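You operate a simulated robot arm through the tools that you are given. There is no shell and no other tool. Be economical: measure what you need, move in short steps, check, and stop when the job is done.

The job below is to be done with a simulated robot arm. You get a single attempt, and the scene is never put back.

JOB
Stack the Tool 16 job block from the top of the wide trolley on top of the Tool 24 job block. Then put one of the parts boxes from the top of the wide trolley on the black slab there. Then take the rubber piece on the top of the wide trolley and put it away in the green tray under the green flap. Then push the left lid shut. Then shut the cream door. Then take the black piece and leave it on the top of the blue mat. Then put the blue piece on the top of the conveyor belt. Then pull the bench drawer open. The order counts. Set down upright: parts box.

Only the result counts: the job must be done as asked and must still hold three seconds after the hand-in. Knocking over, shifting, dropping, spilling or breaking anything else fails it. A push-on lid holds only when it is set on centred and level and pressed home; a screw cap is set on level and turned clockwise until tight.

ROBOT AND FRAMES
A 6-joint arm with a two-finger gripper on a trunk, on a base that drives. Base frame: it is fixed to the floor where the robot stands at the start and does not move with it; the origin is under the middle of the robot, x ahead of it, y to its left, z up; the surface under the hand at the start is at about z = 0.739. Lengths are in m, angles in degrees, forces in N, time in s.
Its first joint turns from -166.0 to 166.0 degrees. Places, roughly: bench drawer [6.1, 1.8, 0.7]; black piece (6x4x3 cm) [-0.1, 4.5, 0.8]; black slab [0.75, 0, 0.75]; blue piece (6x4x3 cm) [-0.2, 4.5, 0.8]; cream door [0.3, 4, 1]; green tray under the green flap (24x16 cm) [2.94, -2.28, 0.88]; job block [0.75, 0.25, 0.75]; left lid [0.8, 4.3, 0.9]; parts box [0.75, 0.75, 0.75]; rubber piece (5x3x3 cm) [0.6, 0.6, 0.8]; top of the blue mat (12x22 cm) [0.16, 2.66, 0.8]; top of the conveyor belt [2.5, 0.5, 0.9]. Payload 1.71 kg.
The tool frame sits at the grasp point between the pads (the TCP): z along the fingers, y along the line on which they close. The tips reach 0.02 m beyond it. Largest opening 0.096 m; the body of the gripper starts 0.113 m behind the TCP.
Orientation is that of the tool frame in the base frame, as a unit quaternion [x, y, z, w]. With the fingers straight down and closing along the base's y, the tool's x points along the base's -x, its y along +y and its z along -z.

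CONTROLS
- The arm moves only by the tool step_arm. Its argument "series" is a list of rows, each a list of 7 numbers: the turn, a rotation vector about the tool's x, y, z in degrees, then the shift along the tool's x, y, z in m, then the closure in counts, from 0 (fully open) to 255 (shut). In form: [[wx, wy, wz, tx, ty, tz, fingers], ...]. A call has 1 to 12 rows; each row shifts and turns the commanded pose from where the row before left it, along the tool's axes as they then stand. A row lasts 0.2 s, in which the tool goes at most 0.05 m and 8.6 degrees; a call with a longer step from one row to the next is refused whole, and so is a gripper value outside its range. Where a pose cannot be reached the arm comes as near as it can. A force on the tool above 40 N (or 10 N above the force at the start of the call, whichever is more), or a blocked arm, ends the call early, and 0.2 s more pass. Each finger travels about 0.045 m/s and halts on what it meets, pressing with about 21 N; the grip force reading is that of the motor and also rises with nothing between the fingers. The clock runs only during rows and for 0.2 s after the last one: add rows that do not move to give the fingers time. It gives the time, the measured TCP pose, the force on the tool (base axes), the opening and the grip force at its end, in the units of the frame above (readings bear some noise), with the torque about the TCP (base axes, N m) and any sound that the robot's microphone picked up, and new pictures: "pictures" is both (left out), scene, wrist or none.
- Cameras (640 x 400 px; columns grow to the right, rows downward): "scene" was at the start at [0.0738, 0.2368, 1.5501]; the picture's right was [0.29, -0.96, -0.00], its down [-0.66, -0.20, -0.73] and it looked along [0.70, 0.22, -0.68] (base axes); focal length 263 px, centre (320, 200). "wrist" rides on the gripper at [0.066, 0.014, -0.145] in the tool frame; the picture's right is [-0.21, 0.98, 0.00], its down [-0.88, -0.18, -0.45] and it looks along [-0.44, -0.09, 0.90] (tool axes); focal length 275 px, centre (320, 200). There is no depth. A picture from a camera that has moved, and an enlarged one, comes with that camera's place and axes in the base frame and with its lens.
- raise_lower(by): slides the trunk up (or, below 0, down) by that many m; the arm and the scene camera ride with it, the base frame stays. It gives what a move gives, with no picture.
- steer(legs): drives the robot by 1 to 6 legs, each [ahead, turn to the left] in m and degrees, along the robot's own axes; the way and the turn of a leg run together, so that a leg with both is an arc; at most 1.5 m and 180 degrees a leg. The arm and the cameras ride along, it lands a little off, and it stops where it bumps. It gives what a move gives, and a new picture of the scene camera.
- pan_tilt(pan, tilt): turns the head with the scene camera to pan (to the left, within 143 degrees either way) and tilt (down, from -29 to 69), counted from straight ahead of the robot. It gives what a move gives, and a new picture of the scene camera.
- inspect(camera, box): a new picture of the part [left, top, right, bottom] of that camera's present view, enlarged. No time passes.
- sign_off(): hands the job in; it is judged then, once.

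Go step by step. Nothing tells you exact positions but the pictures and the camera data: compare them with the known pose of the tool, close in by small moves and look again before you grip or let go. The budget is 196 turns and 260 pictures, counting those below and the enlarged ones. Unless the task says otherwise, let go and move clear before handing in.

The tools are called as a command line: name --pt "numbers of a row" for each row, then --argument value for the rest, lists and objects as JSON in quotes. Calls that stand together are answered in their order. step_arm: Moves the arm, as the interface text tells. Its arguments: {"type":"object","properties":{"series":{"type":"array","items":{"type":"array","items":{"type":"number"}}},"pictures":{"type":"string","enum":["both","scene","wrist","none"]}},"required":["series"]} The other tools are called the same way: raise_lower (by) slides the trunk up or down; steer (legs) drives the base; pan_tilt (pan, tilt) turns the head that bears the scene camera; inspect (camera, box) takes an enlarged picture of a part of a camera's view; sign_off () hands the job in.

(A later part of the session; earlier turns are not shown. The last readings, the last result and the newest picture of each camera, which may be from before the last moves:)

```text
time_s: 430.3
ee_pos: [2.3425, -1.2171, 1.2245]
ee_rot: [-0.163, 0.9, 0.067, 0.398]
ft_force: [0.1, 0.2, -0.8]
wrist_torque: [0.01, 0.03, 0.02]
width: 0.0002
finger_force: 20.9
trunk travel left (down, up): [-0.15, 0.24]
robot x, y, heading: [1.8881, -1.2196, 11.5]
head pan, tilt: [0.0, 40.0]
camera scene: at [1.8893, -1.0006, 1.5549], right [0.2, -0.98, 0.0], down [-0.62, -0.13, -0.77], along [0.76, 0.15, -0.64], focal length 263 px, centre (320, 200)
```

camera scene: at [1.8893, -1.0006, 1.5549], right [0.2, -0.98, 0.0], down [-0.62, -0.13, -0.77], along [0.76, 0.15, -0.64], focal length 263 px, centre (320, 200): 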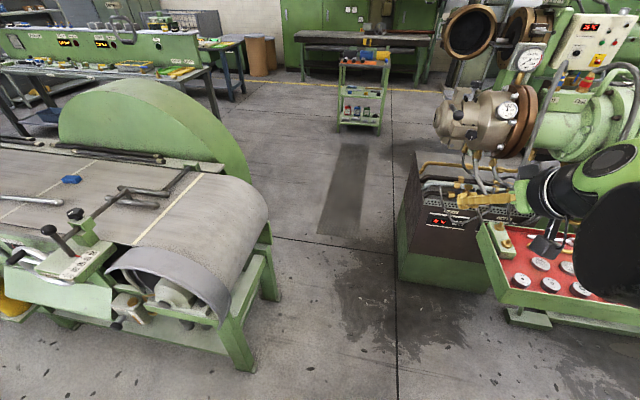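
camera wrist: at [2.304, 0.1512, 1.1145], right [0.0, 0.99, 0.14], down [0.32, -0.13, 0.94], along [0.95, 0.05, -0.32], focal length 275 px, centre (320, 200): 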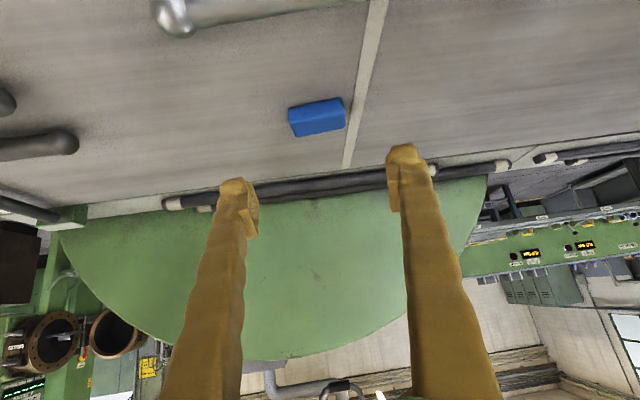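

The gap is clear, with the conveyor end at y≈−0.68 and the cabinet at y≈−1.33. I raise the trunk, shift the arm a bit left for clearance from the die head, and drive through.

step_arm --pt "0 0 0 0 0.04 0 255" --pt "0 0 0 0 0.04 0 255" --pt "0 0 0 0 0.04 0 255" --pt "0 0 0 0 0.04 0 255" --pictures "none"

raise_lower --by 0.15

steer --legs '[[0, 2.5], [1.1, 0]]'

```text
time_s: 431.3
ee_pos: [2.2906, -1.0638, 1.2208]
ee_rot: [-0.164, 0.901, 0.067, 0.397]
ft_force: [0.0, -0.7, -0.5]
wrist_torque: [-0.02, -0.01, 0.02]
width: 0.0
finger_force: 20.6
trunk travel left (down, up): [-0.15, 0.24]
robot x, y, heading: [1.8934, -1.2151, 11.0]
head pan, tilt: [0.0, 40.0]
```

```text
time_s: 433.1
ee_pos: [2.2906, -1.0637, 1.3685]
ee_rot: [-0.163, 0.902, 0.067, 0.395]
ft_force: [0.2, -0.1, -1.0]
wrist_torque: [0.0, -0.03, 0.0]
width: 0.0
finger_force: 21.0
trunk travel left (down, up): [-0.3, 0.09]
robot x, y, heading: [1.8932, -1.2183, 11.4]
head pan, tilt: [0.0, 40.0]
```

```text
time_s: 441.3
ee_pos: [3.3773, -0.7827, 1.3679]
ee_rot: [-0.18, 0.899, 0.074, 0.392]
ft_force: [0.9, 0.1, 0.8]
wrist_torque: [0.0, -0.02, 0.01]
width: 0.0
finger_force: 21.6
trunk travel left (down, up): [-0.3, 0.09]
robot x, y, heading: [2.9801, -0.9547, 13.5]
head pan, tilt: [0.0, 40.0]
camera scene: at [2.958, -0.7383, 1.7051], right [0.23, -0.97, 0.0], down [-0.61, -0.15, -0.78], along [0.75, 0.18, -0.63], focal length 263 px, centre (320, 200)
```

scene: 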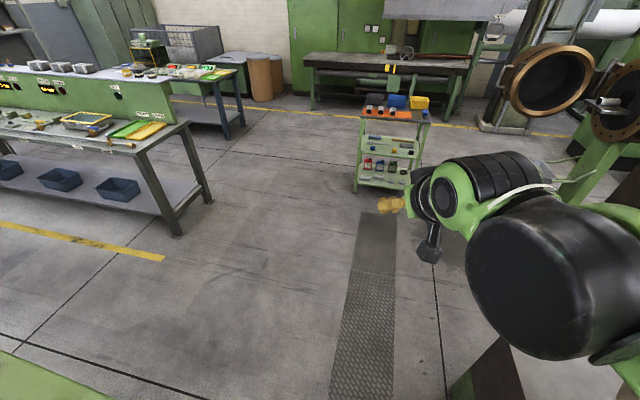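

Through the gap. I zoom toward the bench around pixel (187, 84) to find the drawer.

inspect --camera "scene" --box '[120, 30, 320, 160]'

steer --legs '[[0.45, 0], [0, 35]]'

pan_tilt --pan 0 --tilt 25

```text
3.08 times, centred on (220, 95) of scene
camera zoom: at [2.958, -0.7383, 1.7051], right [0.23, -0.97, 0.0], down [-0.61, -0.15, -0.78], along [0.75, 0.18, -0.63], focal length 810 px, centre (628, 523)
```

zoom: 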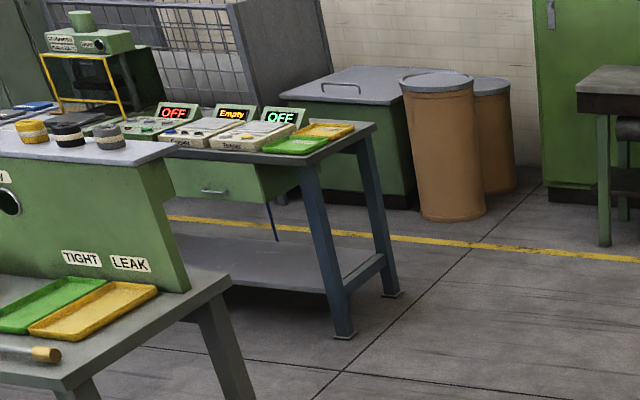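

```text
time_s: 447.3
ee_pos: [3.6463, -0.478, 1.3681]
ee_rot: [-0.442, 0.803, 0.188, 0.352]
ft_force: [-1.1, -1.4, -0.4]
wrist_torque: [0.16, -0.14, -0.02]
width: 0.0
finger_force: 21.0
trunk travel left (down, up): [-0.3, 0.09]
robot x, y, heading: [3.417, -0.8475, 48.5]
head pan, tilt: [0.0, 40.0]
camera scene: at [3.2735, -0.6891, 1.7054], right [0.75, -0.66, 0.0], down [-0.41, -0.47, -0.78], along [0.52, 0.58, -0.63], focal length 263 px, centre (320, 200)
```

scene: 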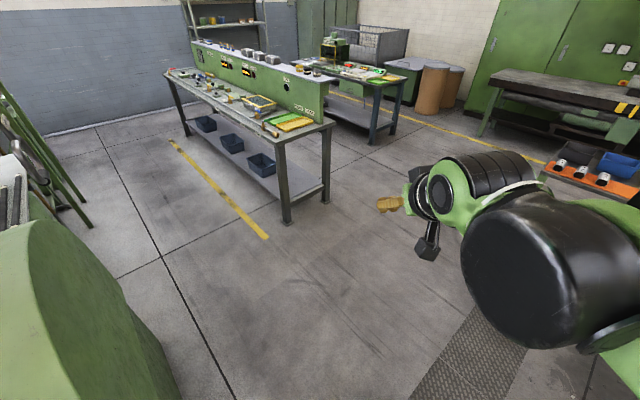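

```text
time_s: 448.0
ee_pos: [3.6483, -0.4748, 1.366]
ee_rot: [-0.444, 0.804, 0.188, 0.349]
ft_force: [0.8, 0.8, -1.5]
wrist_torque: [-0.03, 0.06, 0.04]
width: 0.0
finger_force: 20.8
trunk travel left (down, up): [-0.3, 0.09]
robot x, y, heading: [3.4161, -0.8477, 48.3]
head pan, tilt: [0.0, 25.0]
camera scene: at [3.2832, -0.6778, 1.7284], right [0.75, -0.66, 0.0], down [-0.27, -0.31, -0.91], along [0.6, 0.68, -0.41], focal length 263 px, centre (320, 200)
```

scene: 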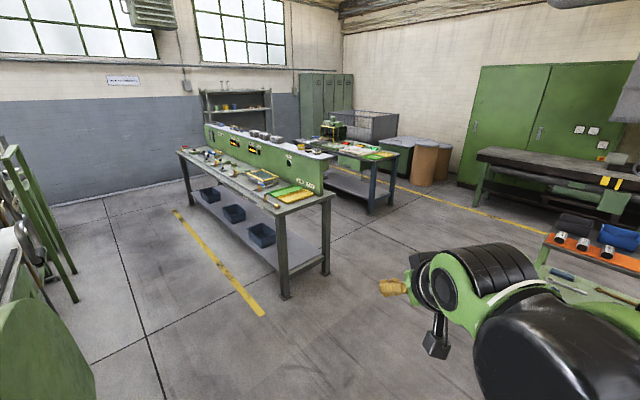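

The drawer is on the second (blue-legged) bench behind the first, facing −x at about (6.05, 1.8). I drive between the two benches to (5.2, 1.8) and face it.

steer --legs '[[0, -15.7], [1.1, 0], [1.04, 0], [0, 57.4], [1.48, 0], [0, -90]]'

pan_tilt --pan 5 --tilt 45

```text
time_s: 483.2
ee_pos: [5.7401, 1.8254, 1.3567]
ee_rot: [-0.06, 0.92, 0.024, 0.387]
ft_force: [0.2, -0.4, 0.6]
wrist_torque: [0.01, 0.02, 0.01]
width: 0.0
finger_force: 20.7
trunk travel left (down, up): [-0.3, 0.09]
robot x, y, heading: [5.2729, 1.7693, -1.5]
head pan, tilt: [0.0, 25.0]
camera scene: at [5.3319, 1.9783, 1.7282], right [-0.03, -1.0, 0.0], down [-0.42, 0.01, -0.91], along [0.91, -0.03, -0.42], focal length 263 px, centre (320, 200)
```

scene: 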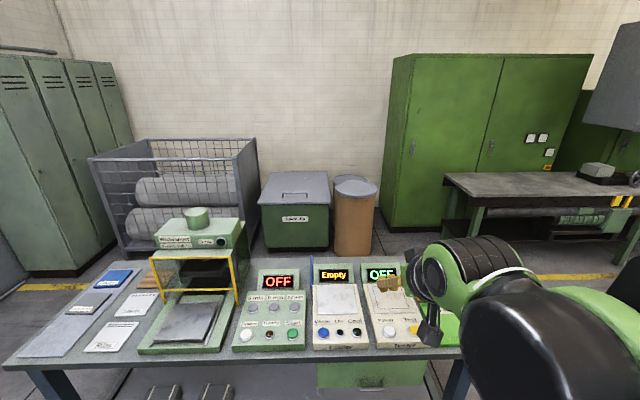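

```text
time_s: 484.1
ee_pos: [5.7302, 1.8252, 1.3587]
ee_rot: [-0.06, 0.919, 0.023, 0.39]
ft_force: [-1.3, -0.5, -0.6]
wrist_torque: [-0.01, -0.17, 0.01]
width: 0.0
finger_force: 21.2
trunk travel left (down, up): [-0.3, 0.09]
robot x, y, heading: [5.2766, 1.7688, -1.3]
head pan, tilt: [5.0, 45.0]
camera scene: at [5.2997, 1.9858, 1.6982], right [0.06, -1.0, 0.0], down [-0.69, -0.04, -0.72], along [0.72, 0.04, -0.69], focal length 263 px, centre (320, 200)
```

scene: 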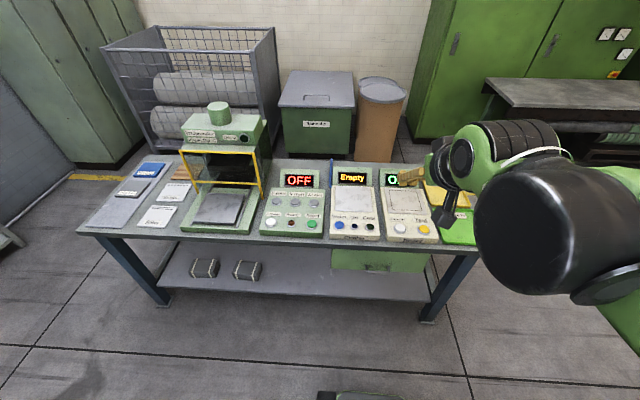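

inspect --camera "scene" --box '[310, 220, 450, 300]'

step_arm --pt "0 0 0 0 0 0 0" --pt "0 0 0 0 0 0 0" --pictures "wrist"

```text
4.57 times, centred on (380, 260) of scene
camera zoom: at [5.2997, 1.9858, 1.6982], right [0.06, -1.0, 0.0], down [-0.69, -0.04, -0.72], along [0.72, 0.04, -0.69], focal length 1203 px, centre (46, -74)
```

zoom: 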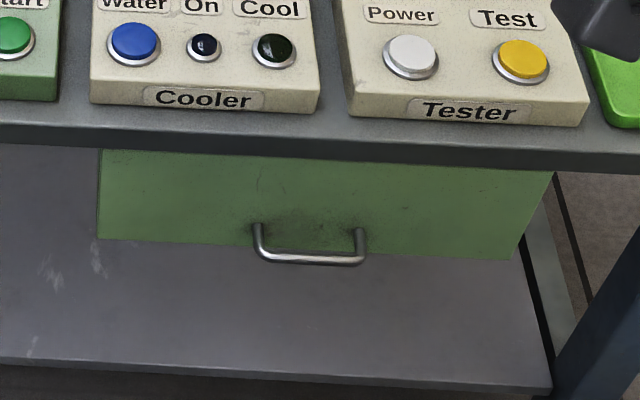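

```text
time_s: 484.7
ee_pos: [5.7426, 1.825, 1.3551]
ee_rot: [-0.06, 0.92, 0.023, 0.386]
ft_force: [0.2, -0.1, -0.4]
wrist_torque: [-0.02, -0.03, 0.02]
width: 0.0518
finger_force: 0.0
trunk travel left (down, up): [-0.3, 0.09]
robot x, y, heading: [5.2742, 1.7653, -1.5]
head pan, tilt: [5.0, 45.0]
camera wrist: at [5.5941, 1.8198, 1.4107], right [0.02, 0.99, 0.14], down [0.32, -0.14, 0.94], along [0.95, 0.03, -0.32], focal length 275 px, centre (320, 200)
```

wrist: 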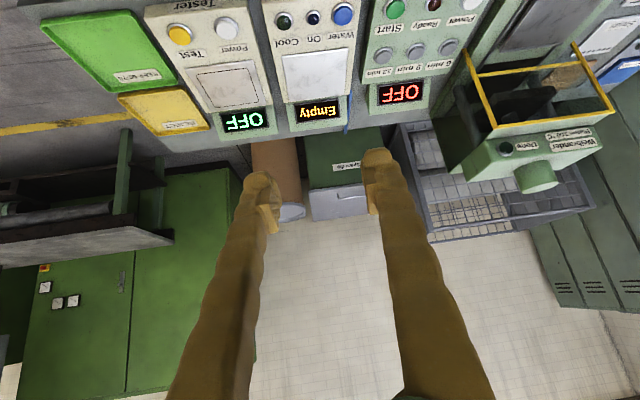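

The drawer has a horizontal bar handle near (5.92, 1.78, 0.68). To have room to pull straight back, I shift the base right so the handle lies ahead-left, and lower the trunk.

steer --legs '[[0, -88.5], [0.55, 0], [0, 90]]'

raise_lower --by -0.22

pan_tilt --pan 20 --tilt 45

```text
time_s: 500.5
ee_pos: [5.7679, 1.2917, 1.3471]
ee_rot: [-0.079, 0.922, 0.032, 0.377]
ft_force: [1.8, 0.8, 1.6]
wrist_torque: [-0.07, 0.28, -0.01]
width: 0.0959
finger_force: 0.0
trunk travel left (down, up): [-0.3, 0.09]
robot x, y, heading: [5.2786, 1.2133, 0.8]
head pan, tilt: [5.0, 45.0]
camera scene: at [5.3597, 1.4336, 1.6958], right [0.1, -0.99, 0.0], down [-0.72, -0.07, -0.69], along [0.69, 0.07, -0.72], focal length 263 px, centre (320, 200)
```

scene: 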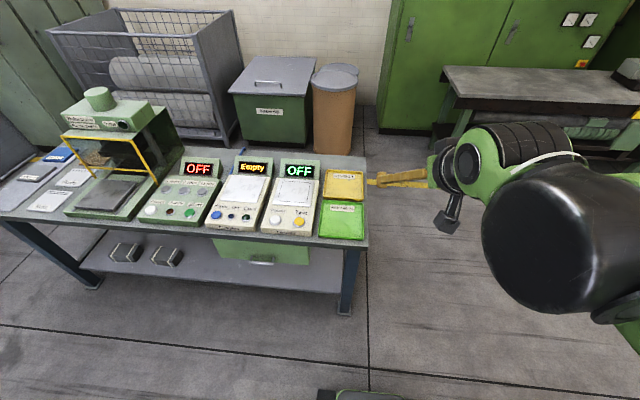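

```text
time_s: 502.9
ee_pos: [5.7596, 1.2922, 1.1297]
ee_rot: [-0.079, 0.922, 0.032, 0.379]
ft_force: [-1.3, -1.2, 2.7]
wrist_torque: [-0.05, 0.04, -0.02]
width: 0.0957
finger_force: 0.1
trunk travel left (down, up): [-0.08, 0.31]
robot x, y, heading: [5.2784, 1.2154, 0.7]
head pan, tilt: [5.0, 45.0]
```

```text
time_s: 503.6
ee_pos: [5.7508, 1.2915, 1.1323]
ee_rot: [-0.078, 0.92, 0.031, 0.383]
ft_force: [-0.3, -0.5, 1.3]
wrist_torque: [-0.02, 0.04, 0.02]
width: 0.0961
finger_force: 0.0
trunk travel left (down, up): [-0.08, 0.31]
robot x, y, heading: [5.2786, 1.2128, 0.8]
head pan, tilt: [20.0, 45.0]
camera scene: at [5.3186, 1.4538, 1.4773], right [0.36, -0.93, 0.0], down [-0.66, -0.25, -0.71], along [0.66, 0.25, -0.71], focal length 263 px, centre (320, 200)
```

scene: 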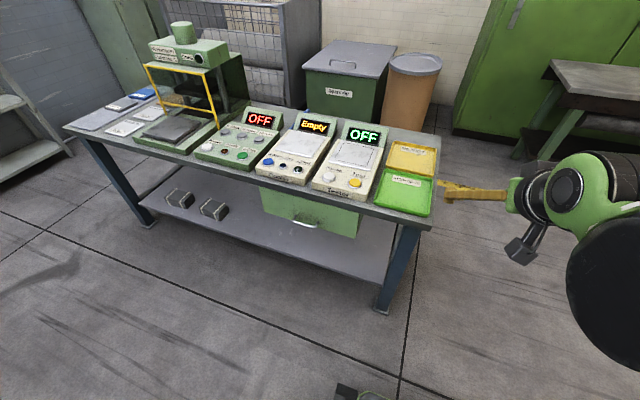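

inspect --camera "scene" --box '[250, 170, 380, 250]'

```text
4.92 times, centred on (315, 210) of scene
camera zoom: at [5.3186, 1.4538, 1.4773], right [0.36, -0.93, 0.0], down [-0.66, -0.25, -0.71], along [0.66, 0.25, -0.71], focal length 1296 px, centre (345, 151)
```

zoom: 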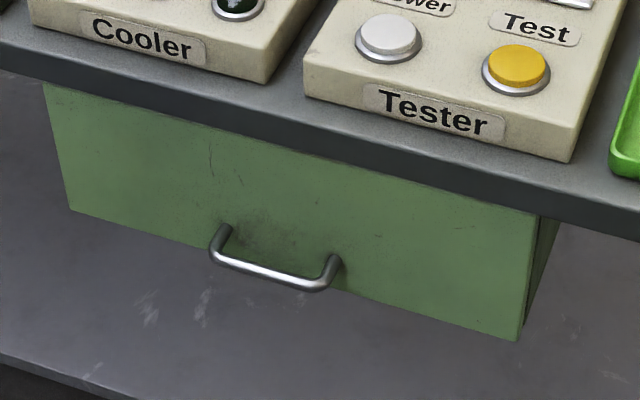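

The handle bar centre triangulates to (5.943, 1.759, 0.637), standing 3 cm off the drawer face. I'll grip it with the tool horizontal, closing vertically. First I move left over to the handle's y.

step_arm --pt "0 0 0 0 0.046 0 0" --pt "0 0 0 0 0.046 0 0" --pt "0 0 0 0 0.046 0 0" --pt "0 0 0 0 0.046 0 0" --pt "0 0 0 0 0.046 0 0" --pt "0 0 0 0 0.046 0 0" --pt "0 0 0 0 0.046 0 0" --pt "0 0 0 0 0.046 0 0" --pt "0 0 0 0 0.046 0 0" --pt "0 0 0 0 0.046 0 0" --pictures "none"

step_arm --pt "0 -7.5 0 0 0 0 0" --pt "0 -7.5 0 0 0 0 0" --pt "0 -7.5 0 0 0 0 0" --pt "0 -7.5 0 0 0 0 0" --pt "0 -7.5 0 0 0 0 0" --pt "0 -7.5 0 0 0 0 0" --pt "8.5 0 0 0 0 0 0" --pt "0 0 0 0 0 0 0" --pictures "scene"

```text
time_s: 505.8
ee_pos: [5.6671, 1.7464, 1.1337]
ee_rot: [-0.079, 0.919, 0.032, 0.385]
ft_force: [0.8, -0.6, 0.1]
wrist_torque: [0.13, 0.11, 0.11]
width: 0.0956
finger_force: 0.1
trunk travel left (down, up): [-0.08, 0.31]
robot x, y, heading: [5.2769, 1.2136, 0.9]
head pan, tilt: [20.0, 45.0]
```

```text
time_s: 507.6
ee_pos: [5.6647, 1.7457, 1.1358]
ee_rot: [-0.007, 0.703, 0.006, 0.711]
ft_force: [0.9, -0.4, -0.1]
wrist_torque: [-0.01, -0.02, -0.02]
width: 0.0961
finger_force: 0.0
trunk travel left (down, up): [-0.08, 0.31]
robot x, y, heading: [5.2804, 1.2124, 0.6]
head pan, tilt: [20.0, 45.0]
camera scene: at [5.343, 1.4543, 1.4763], right [0.36, -0.93, -0.01], down [-0.67, -0.25, -0.7], along [0.65, 0.25, -0.72], focal length 263 px, centre (320, 200)
```

scene: 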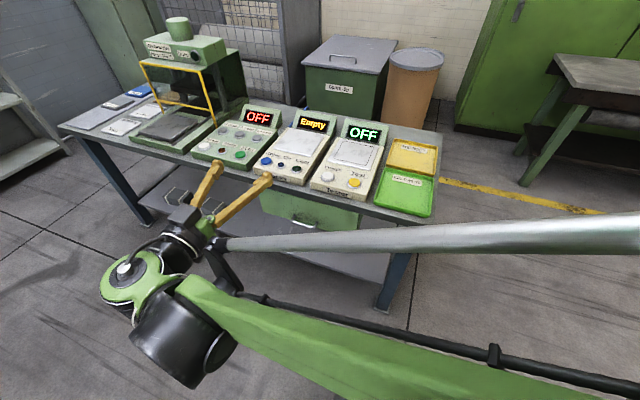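

Tool is horizontal. I roll it 90° so the fingers close vertically.

step_arm --pt "0 0 -8.2 0 0 0 0" --pt "0 0 -8.2 0 0 0 0" --pt "0 0 -8.2 0 0 0 0" --pt "0 0 -8.2 0 0 0 0" --pt "0 0 -8.2 0 0 0 0" --pt "0 0 -8.2 0 0 0 0" --pt "0 0 -8.2 0 0 0 0" --pt "0 0 -8.2 0 0 0 0" --pt "0 0 -8.2 0 0 0 0" --pt "0 0 -8.2 0 0 0 0" --pt "0 0 -8.0 0 0 0 0" --pt "0 0 0 0 0 0 0" --pictures "both"

```text
time_s: 510.2
ee_pos: [5.6639, 1.7453, 1.1352]
ee_rot: [-0.504, 0.492, -0.498, 0.506]
ft_force: [0.2, 0.6, -0.3]
wrist_torque: [0.0, 0.05, 0.03]
width: 0.0958
finger_force: 0.0
trunk travel left (down, up): [-0.08, 0.31]
robot x, y, heading: [5.2719, 1.2125, 1.1]
head pan, tilt: [20.0, 45.0]
camera scene: at [5.343, 1.4542, 1.4763], right [0.36, -0.93, -0.01], down [-0.67, -0.25, -0.7], along [0.65, 0.25, -0.72], focal length 263 px, centre (320, 200)
camera wrist: at [5.5223, 1.6768, 1.1211], right [0.0, 0.2, -0.98], down [-0.47, 0.87, 0.18], along [0.89, 0.45, 0.1], focal length 275 px, centre (320, 200)
```

scene: 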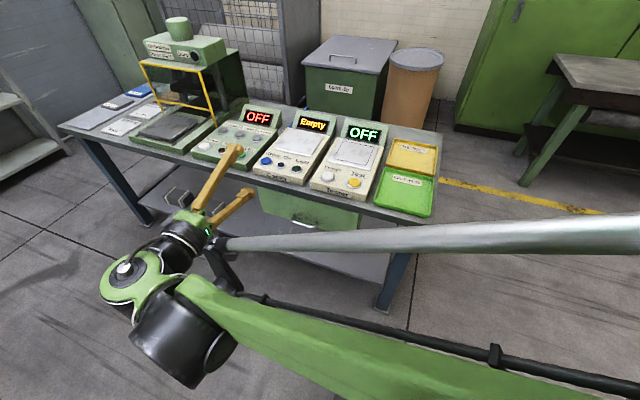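
wrist: 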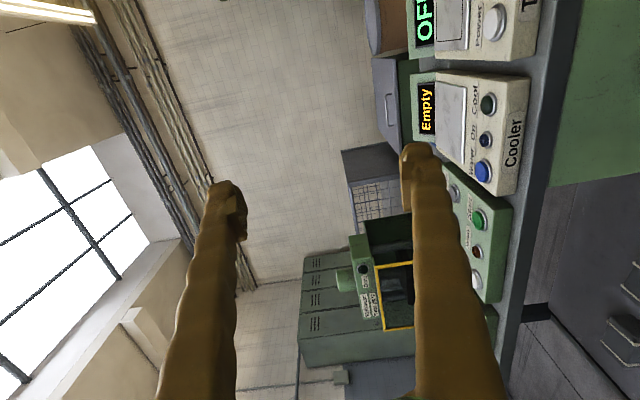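

step_arm --pt "0 0 0 -0.0014 0.045 0 0" --pt "0 0 0 -0.0014 0.045 0 0" --pt "0 0 0 -0.0014 0.045 0 0" --pt "0 0 0 -0.0014 0.045 0 0" --pt "0 0 0 -0.0014 0.045 0 0" --pt "0 0 0 -0.0014 0.045 0 0" --pt "0 0 0 -0.0014 0.045 0 0" --pt "0 0 0 -0.0014 0.045 0 0" --pt "0 0 0 -0.0014 0.045 0 0" --pt "0 0 0 -0.0014 0.045 0 0" --pt "0 0 0 -0.0014 0.045 0 0" --pt "0 0 0 0 0 0 0" --pictures "both"

```text
time_s: 512.8
ee_pos: [5.6866, 1.8481, 0.7079]
ee_rot: [-0.503, 0.493, -0.498, 0.507]
ft_force: [0.7, -0.2, 0.5]
wrist_torque: [-0.02, 0.01, -0.01]
width: 0.0963
finger_force: 0.0
out of reach, approached as far as the arm can: row 7, 8, 9, 10, 11
trunk travel left (down, up): [-0.08, 0.31]
robot x, y, heading: [5.2825, 1.2168, 0.7]
head pan, tilt: [20.0, 45.0]
camera scene: at [5.3429, 1.4542, 1.4764], right [0.36, -0.93, -0.01], down [-0.67, -0.25, -0.7], along [0.65, 0.25, -0.72], focal length 263 px, centre (320, 200)
camera wrist: at [5.5439, 1.7803, 0.6937], right [0.0, 0.2, -0.98], down [-0.46, 0.87, 0.18], along [0.89, 0.45, 0.1], focal length 275 px, centre (320, 200)
```

scene: 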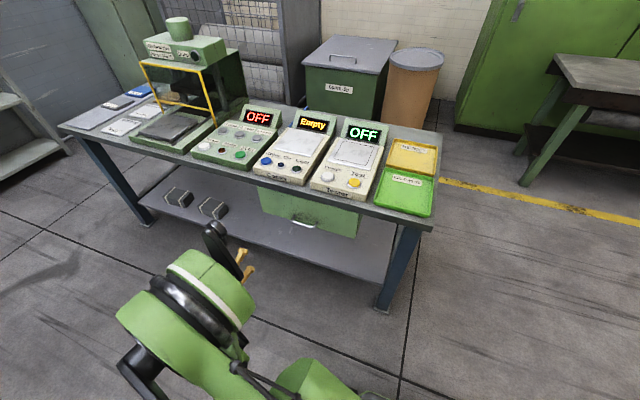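
wrist: 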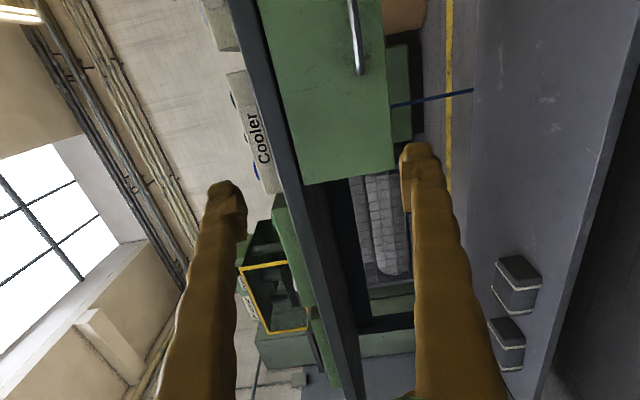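

The arm is a bit too folded there. I lower the trunk by 8 cm and back the base slightly to gain reach, then re-check.

raise_lower --by -0.08

step_arm --pt "0 0 0 0.03 0 0.02 0" --pt "0 0 0 0.03 0 0.03 0" --pt "0 0 0 0.025 0 0.04 0" --pt "0 0 0 0 0 0 0" --pictures "both"

```text
time_s: 514.0
ee_pos: [5.6862, 1.849, 0.6282]
ee_rot: [-0.503, 0.492, -0.498, 0.507]
ft_force: [0.8, -0.2, 0.6]
wrist_torque: [-0.05, 0.03, -0.02]
width: 0.0962
finger_force: 0.0
trunk travel left (down, up): [0.0, 0.39]
robot x, y, heading: [5.2773, 1.2129, 0.8]
head pan, tilt: [20.0, 45.0]
```

```text
time_s: 515.0
ee_pos: [5.7889, 1.8031, 0.6528]
ee_rot: [-0.504, 0.493, -0.498, 0.505]
ft_force: [-0.1, 0.1, -0.7]
wrist_torque: [0.03, 0.0, 0.01]
width: 0.096
finger_force: 0.1
out of reach, approached as far as the arm can: row 1, 2, 3
trunk travel left (down, up): [0.0, 0.39]
robot x, y, heading: [5.2732, 1.2143, 1.0]
head pan, tilt: [20.0, 45.0]
camera scene: at [5.3417, 1.4544, 1.3963], right [0.36, -0.93, -0.01], down [-0.67, -0.25, -0.7], along [0.65, 0.25, -0.72], focal length 263 px, centre (320, 200)
camera wrist: at [5.6457, 1.7347, 0.639], right [0.0, 0.2, -0.98], down [-0.46, 0.87, 0.18], along [0.89, 0.45, 0.1], focal length 275 px, centre (320, 200)
```

scene: 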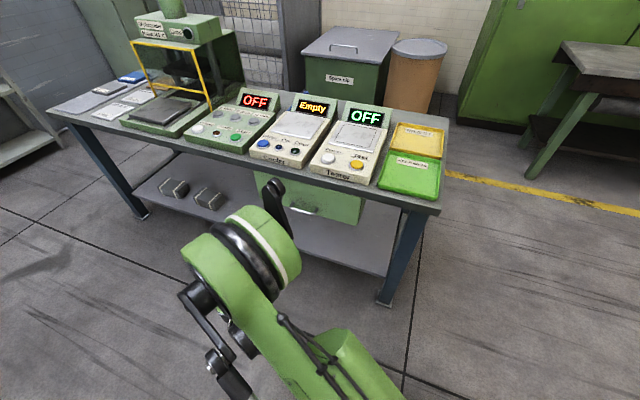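
wrist: 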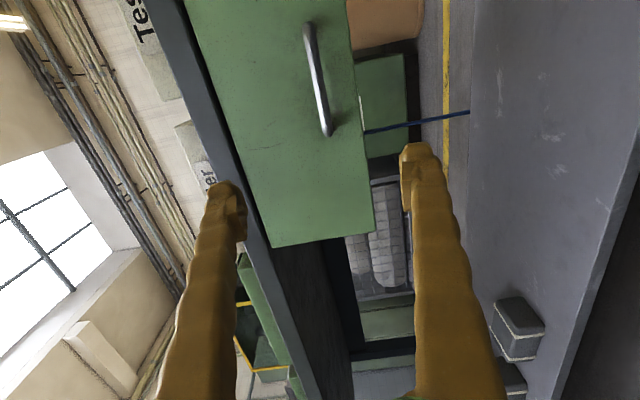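

The handle is in view and vertically centred between the fingers. I advance stepwise, correcting as I go.

step_arm --pt "0 0 0 0.01 0 0.02 0" --pt "0 0 0 0.01 0 0.02 0" --pt "0 0 0 0 0 0 0" --pictures "none"

```text
time_s: 515.8
ee_pos: [5.8293, 1.7846, 0.6532]
ee_rot: [-0.503, 0.493, -0.497, 0.506]
ft_force: [-0.5, 0.1, 0.1]
wrist_torque: [0.04, 0.0, 0.04]
width: 0.096
finger_force: 0.1
trunk travel left (down, up): [0.0, 0.39]
robot x, y, heading: [5.2765, 1.2111, 0.8]
head pan, tilt: [20.0, 45.0]
```

step_arm --pt "0 0 0 0.01 0.006 0.025 0" --pt "0 0 0 0.01 0.006 0.025 0" --pt "0 0 0 0.005 0.003 0.015 0" --pt "0 0 0 0 0 0 0" --pictures "both"

```text
time_s: 516.8
ee_pos: [5.8939, 1.7601, 0.639]
ee_rot: [-0.503, 0.493, -0.497, 0.506]
ft_force: [0.9, -0.8, -0.4]
wrist_torque: [-0.02, 0.02, 0.0]
width: 0.0961
finger_force: 0.1
trunk travel left (down, up): [0.0, 0.39]
robot x, y, heading: [5.2768, 1.2103, 1.0]
head pan, tilt: [20.0, 45.0]
camera scene: at [5.3419, 1.4543, 1.3963], right [0.36, -0.93, -0.01], down [-0.67, -0.25, -0.7], along [0.65, 0.25, -0.72], focal length 263 px, centre (320, 200)
camera wrist: at [5.7524, 1.6913, 0.6246], right [0.0, 0.2, -0.98], down [-0.46, 0.87, 0.18], along [0.89, 0.45, 0.1], focal length 275 px, centre (320, 200)
```

scene: 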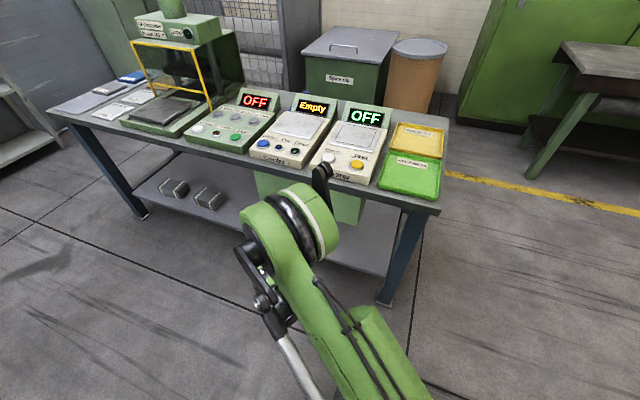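
wrist: 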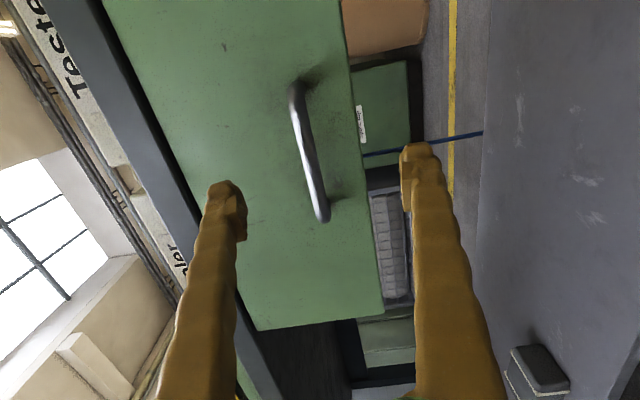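

The bar is between the fingers (bar z≈0.645). I advance 4.5 cm and close on it.

step_arm --pt "0 0 0 0.003 -0.005 0.02 0" --pt "0 0 0 0 0 0.015 0" --pt "0 0 0 0 0 0.01 0" --pt "0 0 0 0 0 0 0" --pt "0 0 0 0 0 0 255" --pt "0 0 0 0 0 0 255" --pt "0 0 0 0 0 0 255" --pt "0 0 0 0 0 0 255" --pt "0 0 0 0 0 0 255" --pt "0 0 0 0 0 0 255" --pictures "wrist"

```text
time_s: 519.0
ee_pos: [5.9396, 1.7575, 0.6452]
ee_rot: [-0.502, 0.492, -0.498, 0.507]
ft_force: [1.9, 4.5, 19.8]
wrist_torque: [0.1, -0.02, -0.08]
width: 0.0071
finger_force: 27.9
trunk travel left (down, up): [0.0, 0.39]
robot x, y, heading: [5.2778, 1.2129, 0.7]
head pan, tilt: [20.0, 45.0]
camera wrist: at [5.7968, 1.6895, 0.6309], right [0.01, 0.2, -0.98], down [-0.46, 0.87, 0.18], along [0.89, 0.45, 0.1], focal length 275 px, centre (320, 200)
```

wrist: 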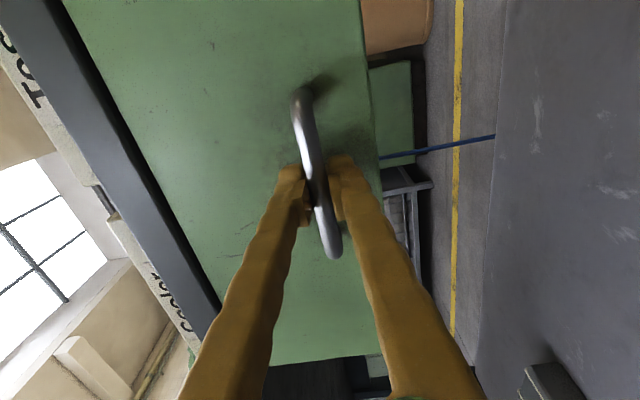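

The bar is gripped (7 mm). I relieve the vertical force and pull straight back.

step_arm --pt "0 0 0 0 -0.002 0 255" --pt "0 0 0 0 0 -0.01 255" --pt "0 0 0 0 0 -0.015 255" --pt "0 0 0 0 0 -0.02 255" --pt "0 0 0 0 0 -0.02 255" --pt "0 0 0 0 0 0 255" --pictures "wrist"

```text
time_s: 520.3
ee_pos: [5.8705, 1.7571, 0.6501]
ee_rot: [-0.499, 0.496, -0.5, 0.505]
ft_force: [-1.4, -16.0, -75.9]
wrist_torque: [-0.19, 0.21, 0.89]
width: 0.0174
finger_force: 35.0
out of reach, approached as far as the arm can: row 5
trunk travel left (down, up): [0.0, 0.39]
robot x, y, heading: [5.2799, 1.2167, 0.7]
head pan, tilt: [20.0, 45.0]
stopped in row 6: the force on the tool passed its limit at 46 N (the readings are from after the stop); the commanded pose is now the measured one
camera wrist: at [5.7281, 1.6911, 0.6357], right [0.01, 0.21, -0.98], down [-0.45, 0.87, 0.18], along [0.89, 0.44, 0.1], focal length 275 px, centre (320, 200)
```

wrist: 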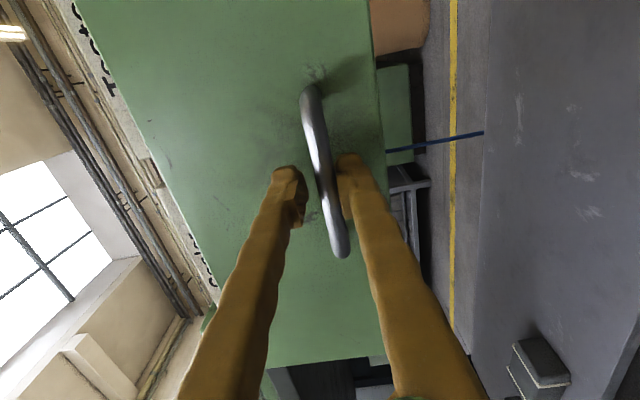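

The drawer came out about 7 cm, then the arm reached its limit and lifted. I relieve the load, then pull further by backing the base a little while holding the bar.

step_arm --pt "0 0 0 0 0.003 0 255" --pt "0 0 0 0 0.003 0 255" --pt "0 0 0 0 0 0 255" --pictures "none"

```text
time_s: 521.1
ee_pos: [5.8712, 1.7581, 0.6515]
ee_rot: [-0.499, 0.495, -0.5, 0.505]
ft_force: [-1.2, -20.0, -76.7]
wrist_torque: [-0.24, 0.2, -0.24]
width: 0.0213
finger_force: 35.4
out of reach, approached as far as the arm can: row 1
trunk travel left (down, up): [0.0, 0.39]
robot x, y, heading: [5.275, 1.2135, 1.0]
head pan, tilt: [20.0, 45.0]
```

The arm can't fold further at this height; it needs at least 0.66 m lateral offset. I open, back out with the base, raise the arm, and shift the base about 0.17 m to the right.

step_arm --pt "0 0 0 0 0 0 128" --pt "0 0 0 0 0 0 0" --pt "0 0 0 0 0 0 0" --pt "0 0 0 0 0 0 0" --pt "0 0 0 0 0 0 0" --pictures "wrist"

```text
time_s: 522.3
ee_pos: [5.8698, 1.7577, 0.656]
ee_rot: [-0.497, 0.493, -0.502, 0.507]
ft_force: [-0.2, -0.1, 0.4]
wrist_torque: [-0.01, 0.0, 0.01]
width: 0.096
finger_force: 0.0
trunk travel left (down, up): [0.0, 0.39]
robot x, y, heading: [5.2765, 1.2094, 0.9]
head pan, tilt: [20.0, 45.0]
camera wrist: at [5.7272, 1.6906, 0.6404], right [0.01, 0.21, -0.98], down [-0.46, 0.87, 0.18], along [0.89, 0.44, 0.11], focal length 275 px, centre (320, 200)
```

wrist: 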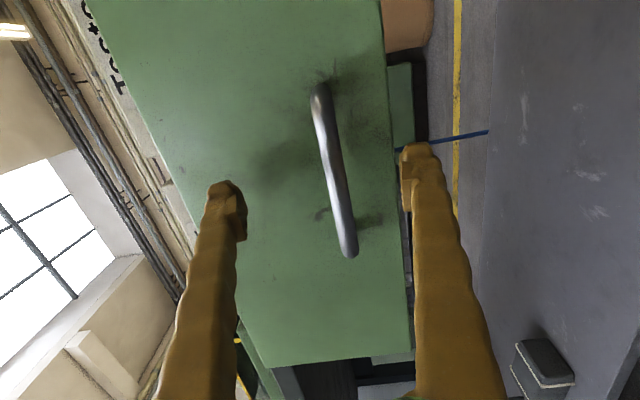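

steer --legs '[[-0.05, 0]]'

step_arm --pt "0 0 0 0 -0.045 0 0" --pt "0 0 0 0 -0.045 0 0" --pt "0 0 0 0 -0.045 0 0" --pt "0 0 0 0 -0.045 0 0" --pt "0 0 0 0 -0.045 0 0" --pt "0 0 0 0 -0.045 0 0" --pt "0 0 0 0 -0.045 0 0" --pt "0 0 0 0 -0.045 0 0" --pt "0 0 0 0 -0.045 0 0" --pictures "scene"

```text
time_s: 523.3
ee_pos: [5.8196, 1.757, 0.6551]
ee_rot: [-0.498, 0.493, -0.502, 0.507]
ft_force: [-0.5, 0.3, 0.8]
wrist_torque: [0.02, 0.0, -0.02]
width: 0.0959
finger_force: 0.0
trunk travel left (down, up): [0.0, 0.39]
robot x, y, heading: [5.2271, 1.2139, 0.8]
head pan, tilt: [20.0, 45.0]
camera scene: at [5.2911, 1.4535, 1.3963], right [0.36, -0.93, -0.01], down [-0.67, -0.25, -0.7], along [0.65, 0.25, -0.72], focal length 263 px, centre (320, 200)
```

scene: 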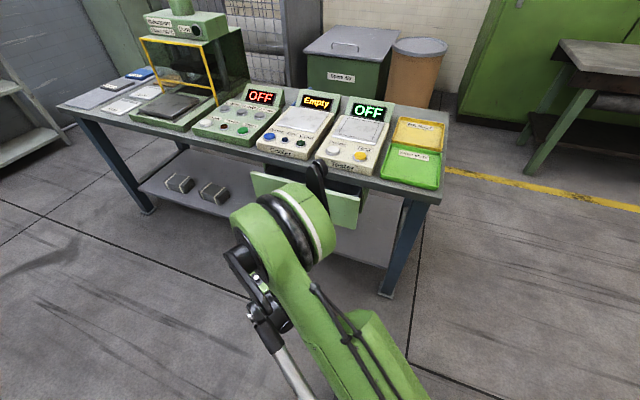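

```text
time_s: 525.3
ee_pos: [5.7977, 1.7547, 1.0698]
ee_rot: [-0.494, 0.49, -0.504, 0.511]
ft_force: [-0.6, 0.2, 1.1]
wrist_torque: [0.02, 0.02, 0.01]
width: 0.096
finger_force: 0.1
trunk travel left (down, up): [0.0, 0.39]
robot x, y, heading: [5.2264, 1.2125, 0.5]
head pan, tilt: [20.0, 45.0]
camera scene: at [5.2944, 1.4491, 1.399], right [0.3, -0.96, 0.0], down [-0.66, -0.2, -0.72], along [0.69, 0.22, -0.69], focal length 263 px, centre (320, 200)
```

scene: 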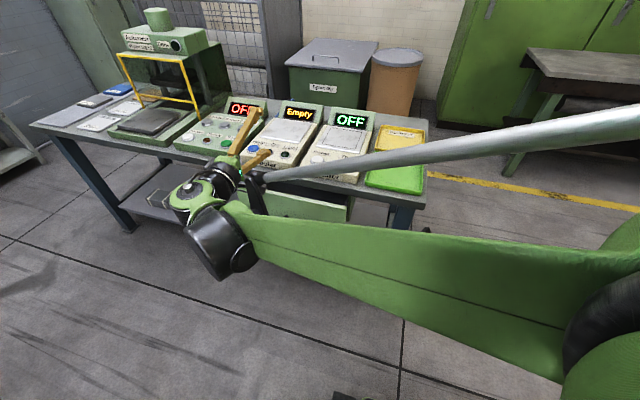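

steer --legs '[[0, -90.5], [0.18, 0], [0, 90]]'

step_arm --pt "0 0 0 -0.04 0 0 0" --pt "0 0 0 -0.04 0 0 0" --pt "0 0 0 -0.04 0 0 0" --pt "0 0 0 -0.04 0 0 0" --pt "0 0 0 -0.02 0 0 0" --pt "0 0 0 0 0.045 0 0" --pt "0 0 0 0 0.045 0 0" --pt "0 0 0 0 0.045 0 0" --pt "0 0 0 0 0.045 0 0" --pt "0 0 0 0 0 0 0" --pictures "wrist"

```text
time_s: 539.0
ee_pos: [5.7956, 1.5785, 1.0701]
ee_rot: [-0.496, 0.488, -0.503, 0.513]
ft_force: [0.6, 0.3, 0.5]
wrist_torque: [0.01, -0.03, 0.05]
width: 0.0961
finger_force: 0.0
trunk travel left (down, up): [0.0, 0.39]
robot x, y, heading: [5.2281, 1.0272, 1.4]
head pan, tilt: [20.0, 45.0]
camera scene: at [5.2914, 1.27, 1.3984], right [0.37, -0.93, -0.01], down [-0.65, -0.26, -0.71], along [0.66, 0.27, -0.7], focal length 263 px, centre (320, 200)
```

scene: 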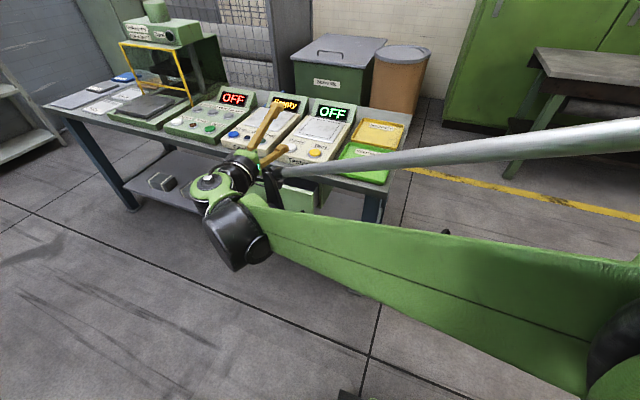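

```text
time_s: 541.2
ee_pos: [5.7831, 1.7585, 0.8981]
ee_rot: [-0.491, 0.485, -0.507, 0.516]
ft_force: [-0.8, -0.2, 0.3]
wrist_torque: [0.01, -0.01, 0.01]
width: 0.0959
finger_force: 0.1
trunk travel left (down, up): [0.0, 0.39]
robot x, y, heading: [5.2284, 1.031, 1.4]
head pan, tilt: [20.0, 45.0]
camera wrist: at [5.6423, 1.6907, 0.8783], right [0.04, 0.21, -0.98], down [-0.47, 0.87, 0.16], along [0.88, 0.45, 0.13], focal length 275 px, centre (320, 200)
```

wrist: 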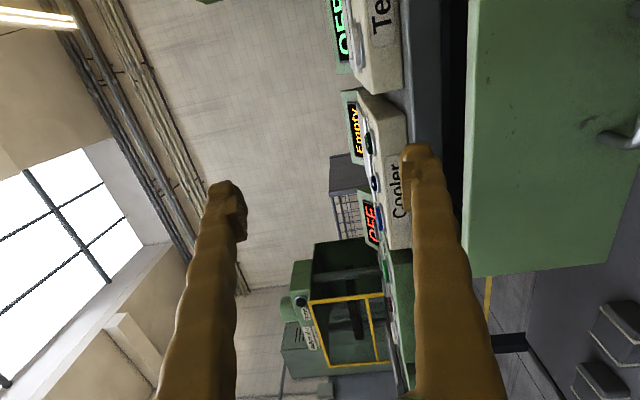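

step_arm --pt "-2.5 0 0 0 0 0 0" --pt "0 0 0 0 0.045 -0.005 0" --pt "0 0 0 0 0.045 0 0" --pt "0 0 0 0 0.045 0 0" --pt "0 0 0 0 0.045 0 0" --pt "0 0 0 0 0.045 0 0" --pt "0 0 0 0 0.025 0 0" --pt "0 0 0 0 0 0 0" --pt "0 0 0 0 0 0 0" --pictures "wrist"

```text
time_s: 543.2
ee_pos: [5.7806, 1.7586, 0.6471]
ee_rot: [-0.503, 0.495, -0.497, 0.505]
ft_force: [-0.7, -0.4, 0.3]
wrist_torque: [0.02, 0.03, -0.03]
width: 0.0961
finger_force: 0.0
trunk travel left (down, up): [0.0, 0.39]
robot x, y, heading: [5.2279, 1.0272, 1.2]
head pan, tilt: [20.0, 45.0]
camera wrist: at [5.638, 1.6905, 0.6337], right [0.0, 0.21, -0.98], down [-0.46, 0.87, 0.18], along [0.89, 0.45, 0.09], focal length 275 px, centre (320, 200)
```

wrist: 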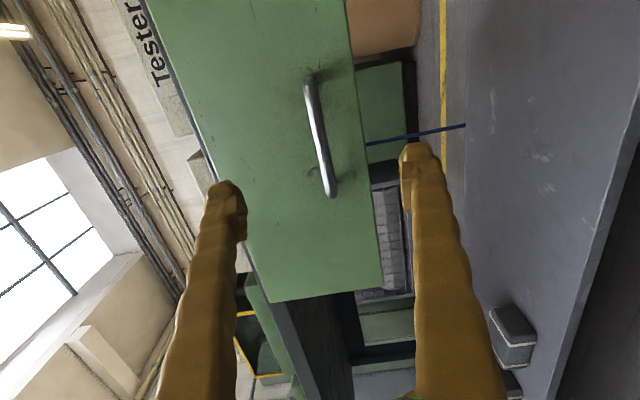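

Reachable now, with the bar aligned at z≈0.646. I advance and re-grip.

step_arm --pt "0 0 0 0 0 0.03 0" --pt "0 0 0 0 0 0.03 0" --pt "0 0 0 0 0 0.02 0" --pt "0 0 0 0 0 0.008 0" --pt "0 0 0 0 0 0 0" --pt "0 0 0 0 0 0 255" --pt "0 0 0 0 0 0 255" --pt "0 0 0 0 0 0 255" --pt "0 0 0 0 0 0 255" --pt "0 0 0 0 0 0 255" --pt "0 0 0 0 0 0 255" --pictures "wrist"

```text
time_s: 545.6
ee_pos: [5.8705, 1.7597, 0.6455]
ee_rot: [0.504, -0.496, 0.496, -0.503]
ft_force: [-1.5, -7.4, -36.1]
wrist_torque: [-0.05, 0.1, 0.3]
width: 0.0074
finger_force: 27.9
trunk travel left (down, up): [0.0, 0.39]
robot x, y, heading: [5.2273, 1.026, 1.2]
head pan, tilt: [20.0, 45.0]
camera wrist: at [5.7271, 1.692, 0.6325], right [0.0, 0.21, -0.98], down [-0.46, 0.87, 0.19], along [0.89, 0.45, 0.09], focal length 275 px, centre (320, 200)
```

wrist: 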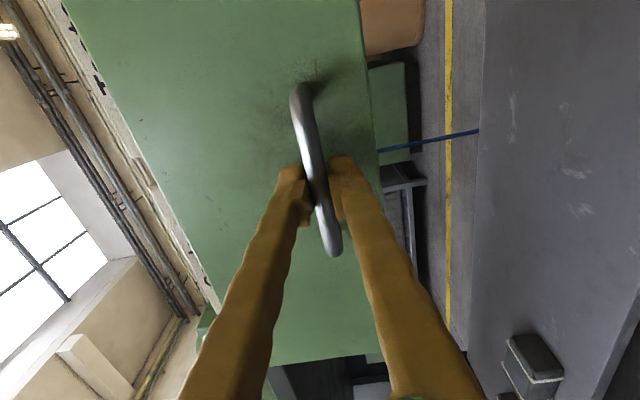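

step_arm --pt "0 0 0 0 0.0025 0 255" --pt "0 0 0 0 0 -0.01 255" --pt "0 0 0 0 0 -0.02 255" --pt "0 0 0 0 0 -0.02 255" --pt "0 0 0 0 0 -0.02 255" --pt "0 0 0 0 0 -0.02 255" --pt "0 0 0 0 0 0 255" --pictures "none"

```text
time_s: 547.2
ee_pos: [5.7789, 1.7597, 0.6454]
ee_rot: [-0.504, 0.494, -0.496, 0.505]
ft_force: [0.0, 22.8, -7.6]
wrist_torque: [-0.02, 0.07, 0.32]
width: 0.0071
finger_force: 34.9
trunk travel left (down, up): [0.0, 0.39]
robot x, y, heading: [5.2288, 1.0302, 1.2]
head pan, tilt: [20.0, 45.0]
```

Drawer is sliding, now about 16 cm out. I keep pulling.

step_arm --pt "0 0 0 -0.003 0 0 255" --pt "0 0 0 0 0 -0.02 255" --pt "0 0 0 0 0 -0.02 255" --pt "0 0 0 0 0 -0.02 255" --pt "0 0 0 0 0 -0.02 255" --pt "0 0 0 0 0 0 255" --pictures "both"

```text
time_s: 548.6
ee_pos: [5.699, 1.758, 0.6448]
ee_rot: [-0.503, 0.495, -0.496, 0.505]
ft_force: [-0.2, -11.0, -5.0]
wrist_torque: [-0.03, 0.02, -0.11]
width: 0.0069
finger_force: 35.2
trunk travel left (down, up): [0.0, 0.39]
robot x, y, heading: [5.229, 1.0302, 1.2]
head pan, tilt: [20.0, 45.0]
camera scene: at [5.2909, 1.2688, 1.3963], right [0.36, -0.93, -0.01], down [-0.67, -0.26, -0.7], along [0.65, 0.26, -0.72], focal length 263 px, centre (320, 200)
camera wrist: at [5.5566, 1.6919, 0.6318], right [0.0, 0.21, -0.98], down [-0.46, 0.87, 0.18], along [0.89, 0.45, 0.09], focal length 275 px, centre (320, 200)
```

scene: 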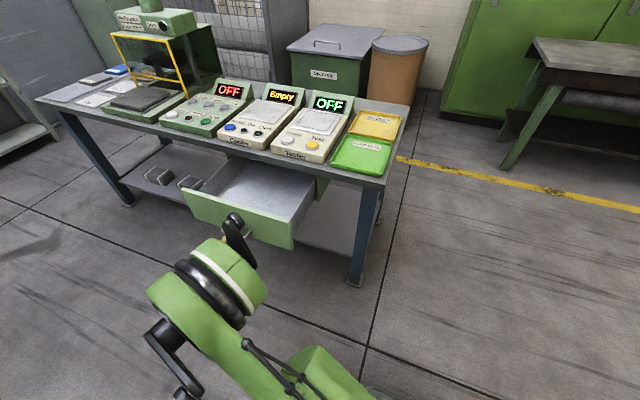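
wrist: 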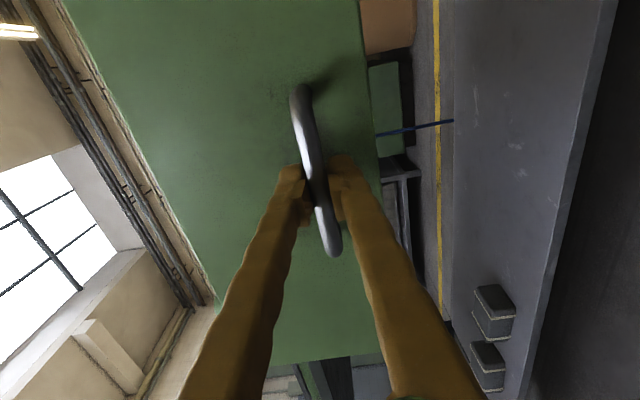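

24 cm out and moving freely. I continue toward its stop, watching the force.

step_arm --pt "0 0 0 0 0 -0.015 255" --pt "0 0 0 0 0 -0.015 255" --pt "0 0 0 0 0 -0.015 255" --pt "0 0 0 0 0 -0.015 255" --pt "0 0 0 0 0 0 255" --pictures "none"

```text
time_s: 549.8
ee_pos: [5.6386, 1.7598, 0.6456]
ee_rot: [-0.503, 0.494, -0.497, 0.506]
ft_force: [-1.2, 11.6, -0.8]
wrist_torque: [-0.01, -0.02, -0.03]
width: 0.0069
finger_force: 34.8
trunk travel left (down, up): [0.0, 0.39]
robot x, y, heading: [5.227, 1.0252, 1.1]
head pan, tilt: [20.0, 45.0]
```

step_arm --pt "0 0 0 0 0 -0.015 255" --pt "0 0 0 0 0 -0.015 255" --pt "0 0 0 0 0 -0.015 255" --pt "0 0 0 0 0 -0.015 255" --pt "0 0 0 0 0 0 255" --pictures "both"

```text
time_s: 550.5
ee_pos: [5.5943, 1.7572, 0.6452]
ee_rot: [-0.499, 0.495, -0.5, 0.505]
ft_force: [-2.7, -10.3, -66.3]
wrist_torque: [-0.51, 1.21, -0.12]
width: 0.0101
finger_force: 35.4
trunk travel left (down, up): [0.0, 0.39]
robot x, y, heading: [5.2273, 1.0274, 1.3]
head pan, tilt: [20.0, 45.0]
stopped in row 3: the force on the tool passed its limit at 72 N (the readings are from after the stop); the commanded pose is now the measured one
camera scene: at [5.2927, 1.272, 1.3947], right [0.36, -0.93, 0.0], down [-0.67, -0.26, -0.7], along [0.65, 0.25, -0.72], focal length 263 px, centre (320, 200)
camera wrist: at [5.4513, 1.6902, 0.6308], right [0.01, 0.21, -0.98], down [-0.46, 0.87, 0.18], along [0.89, 0.44, 0.1], focal length 275 px, centre (320, 200)
```

scene: 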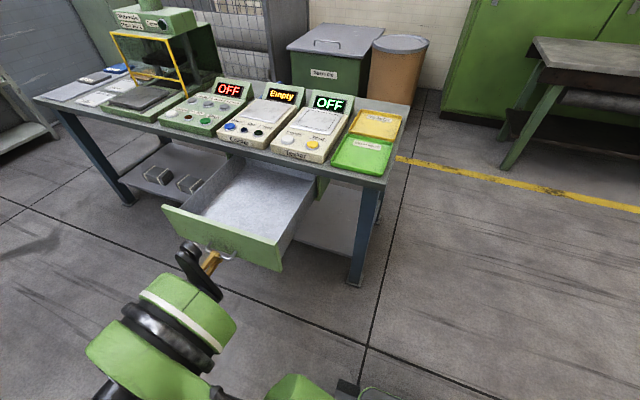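
wrist: 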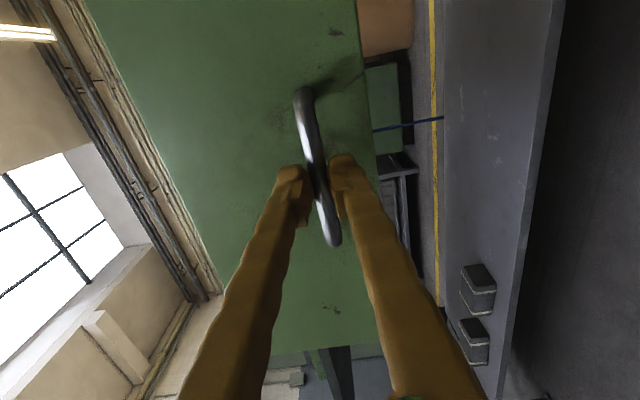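

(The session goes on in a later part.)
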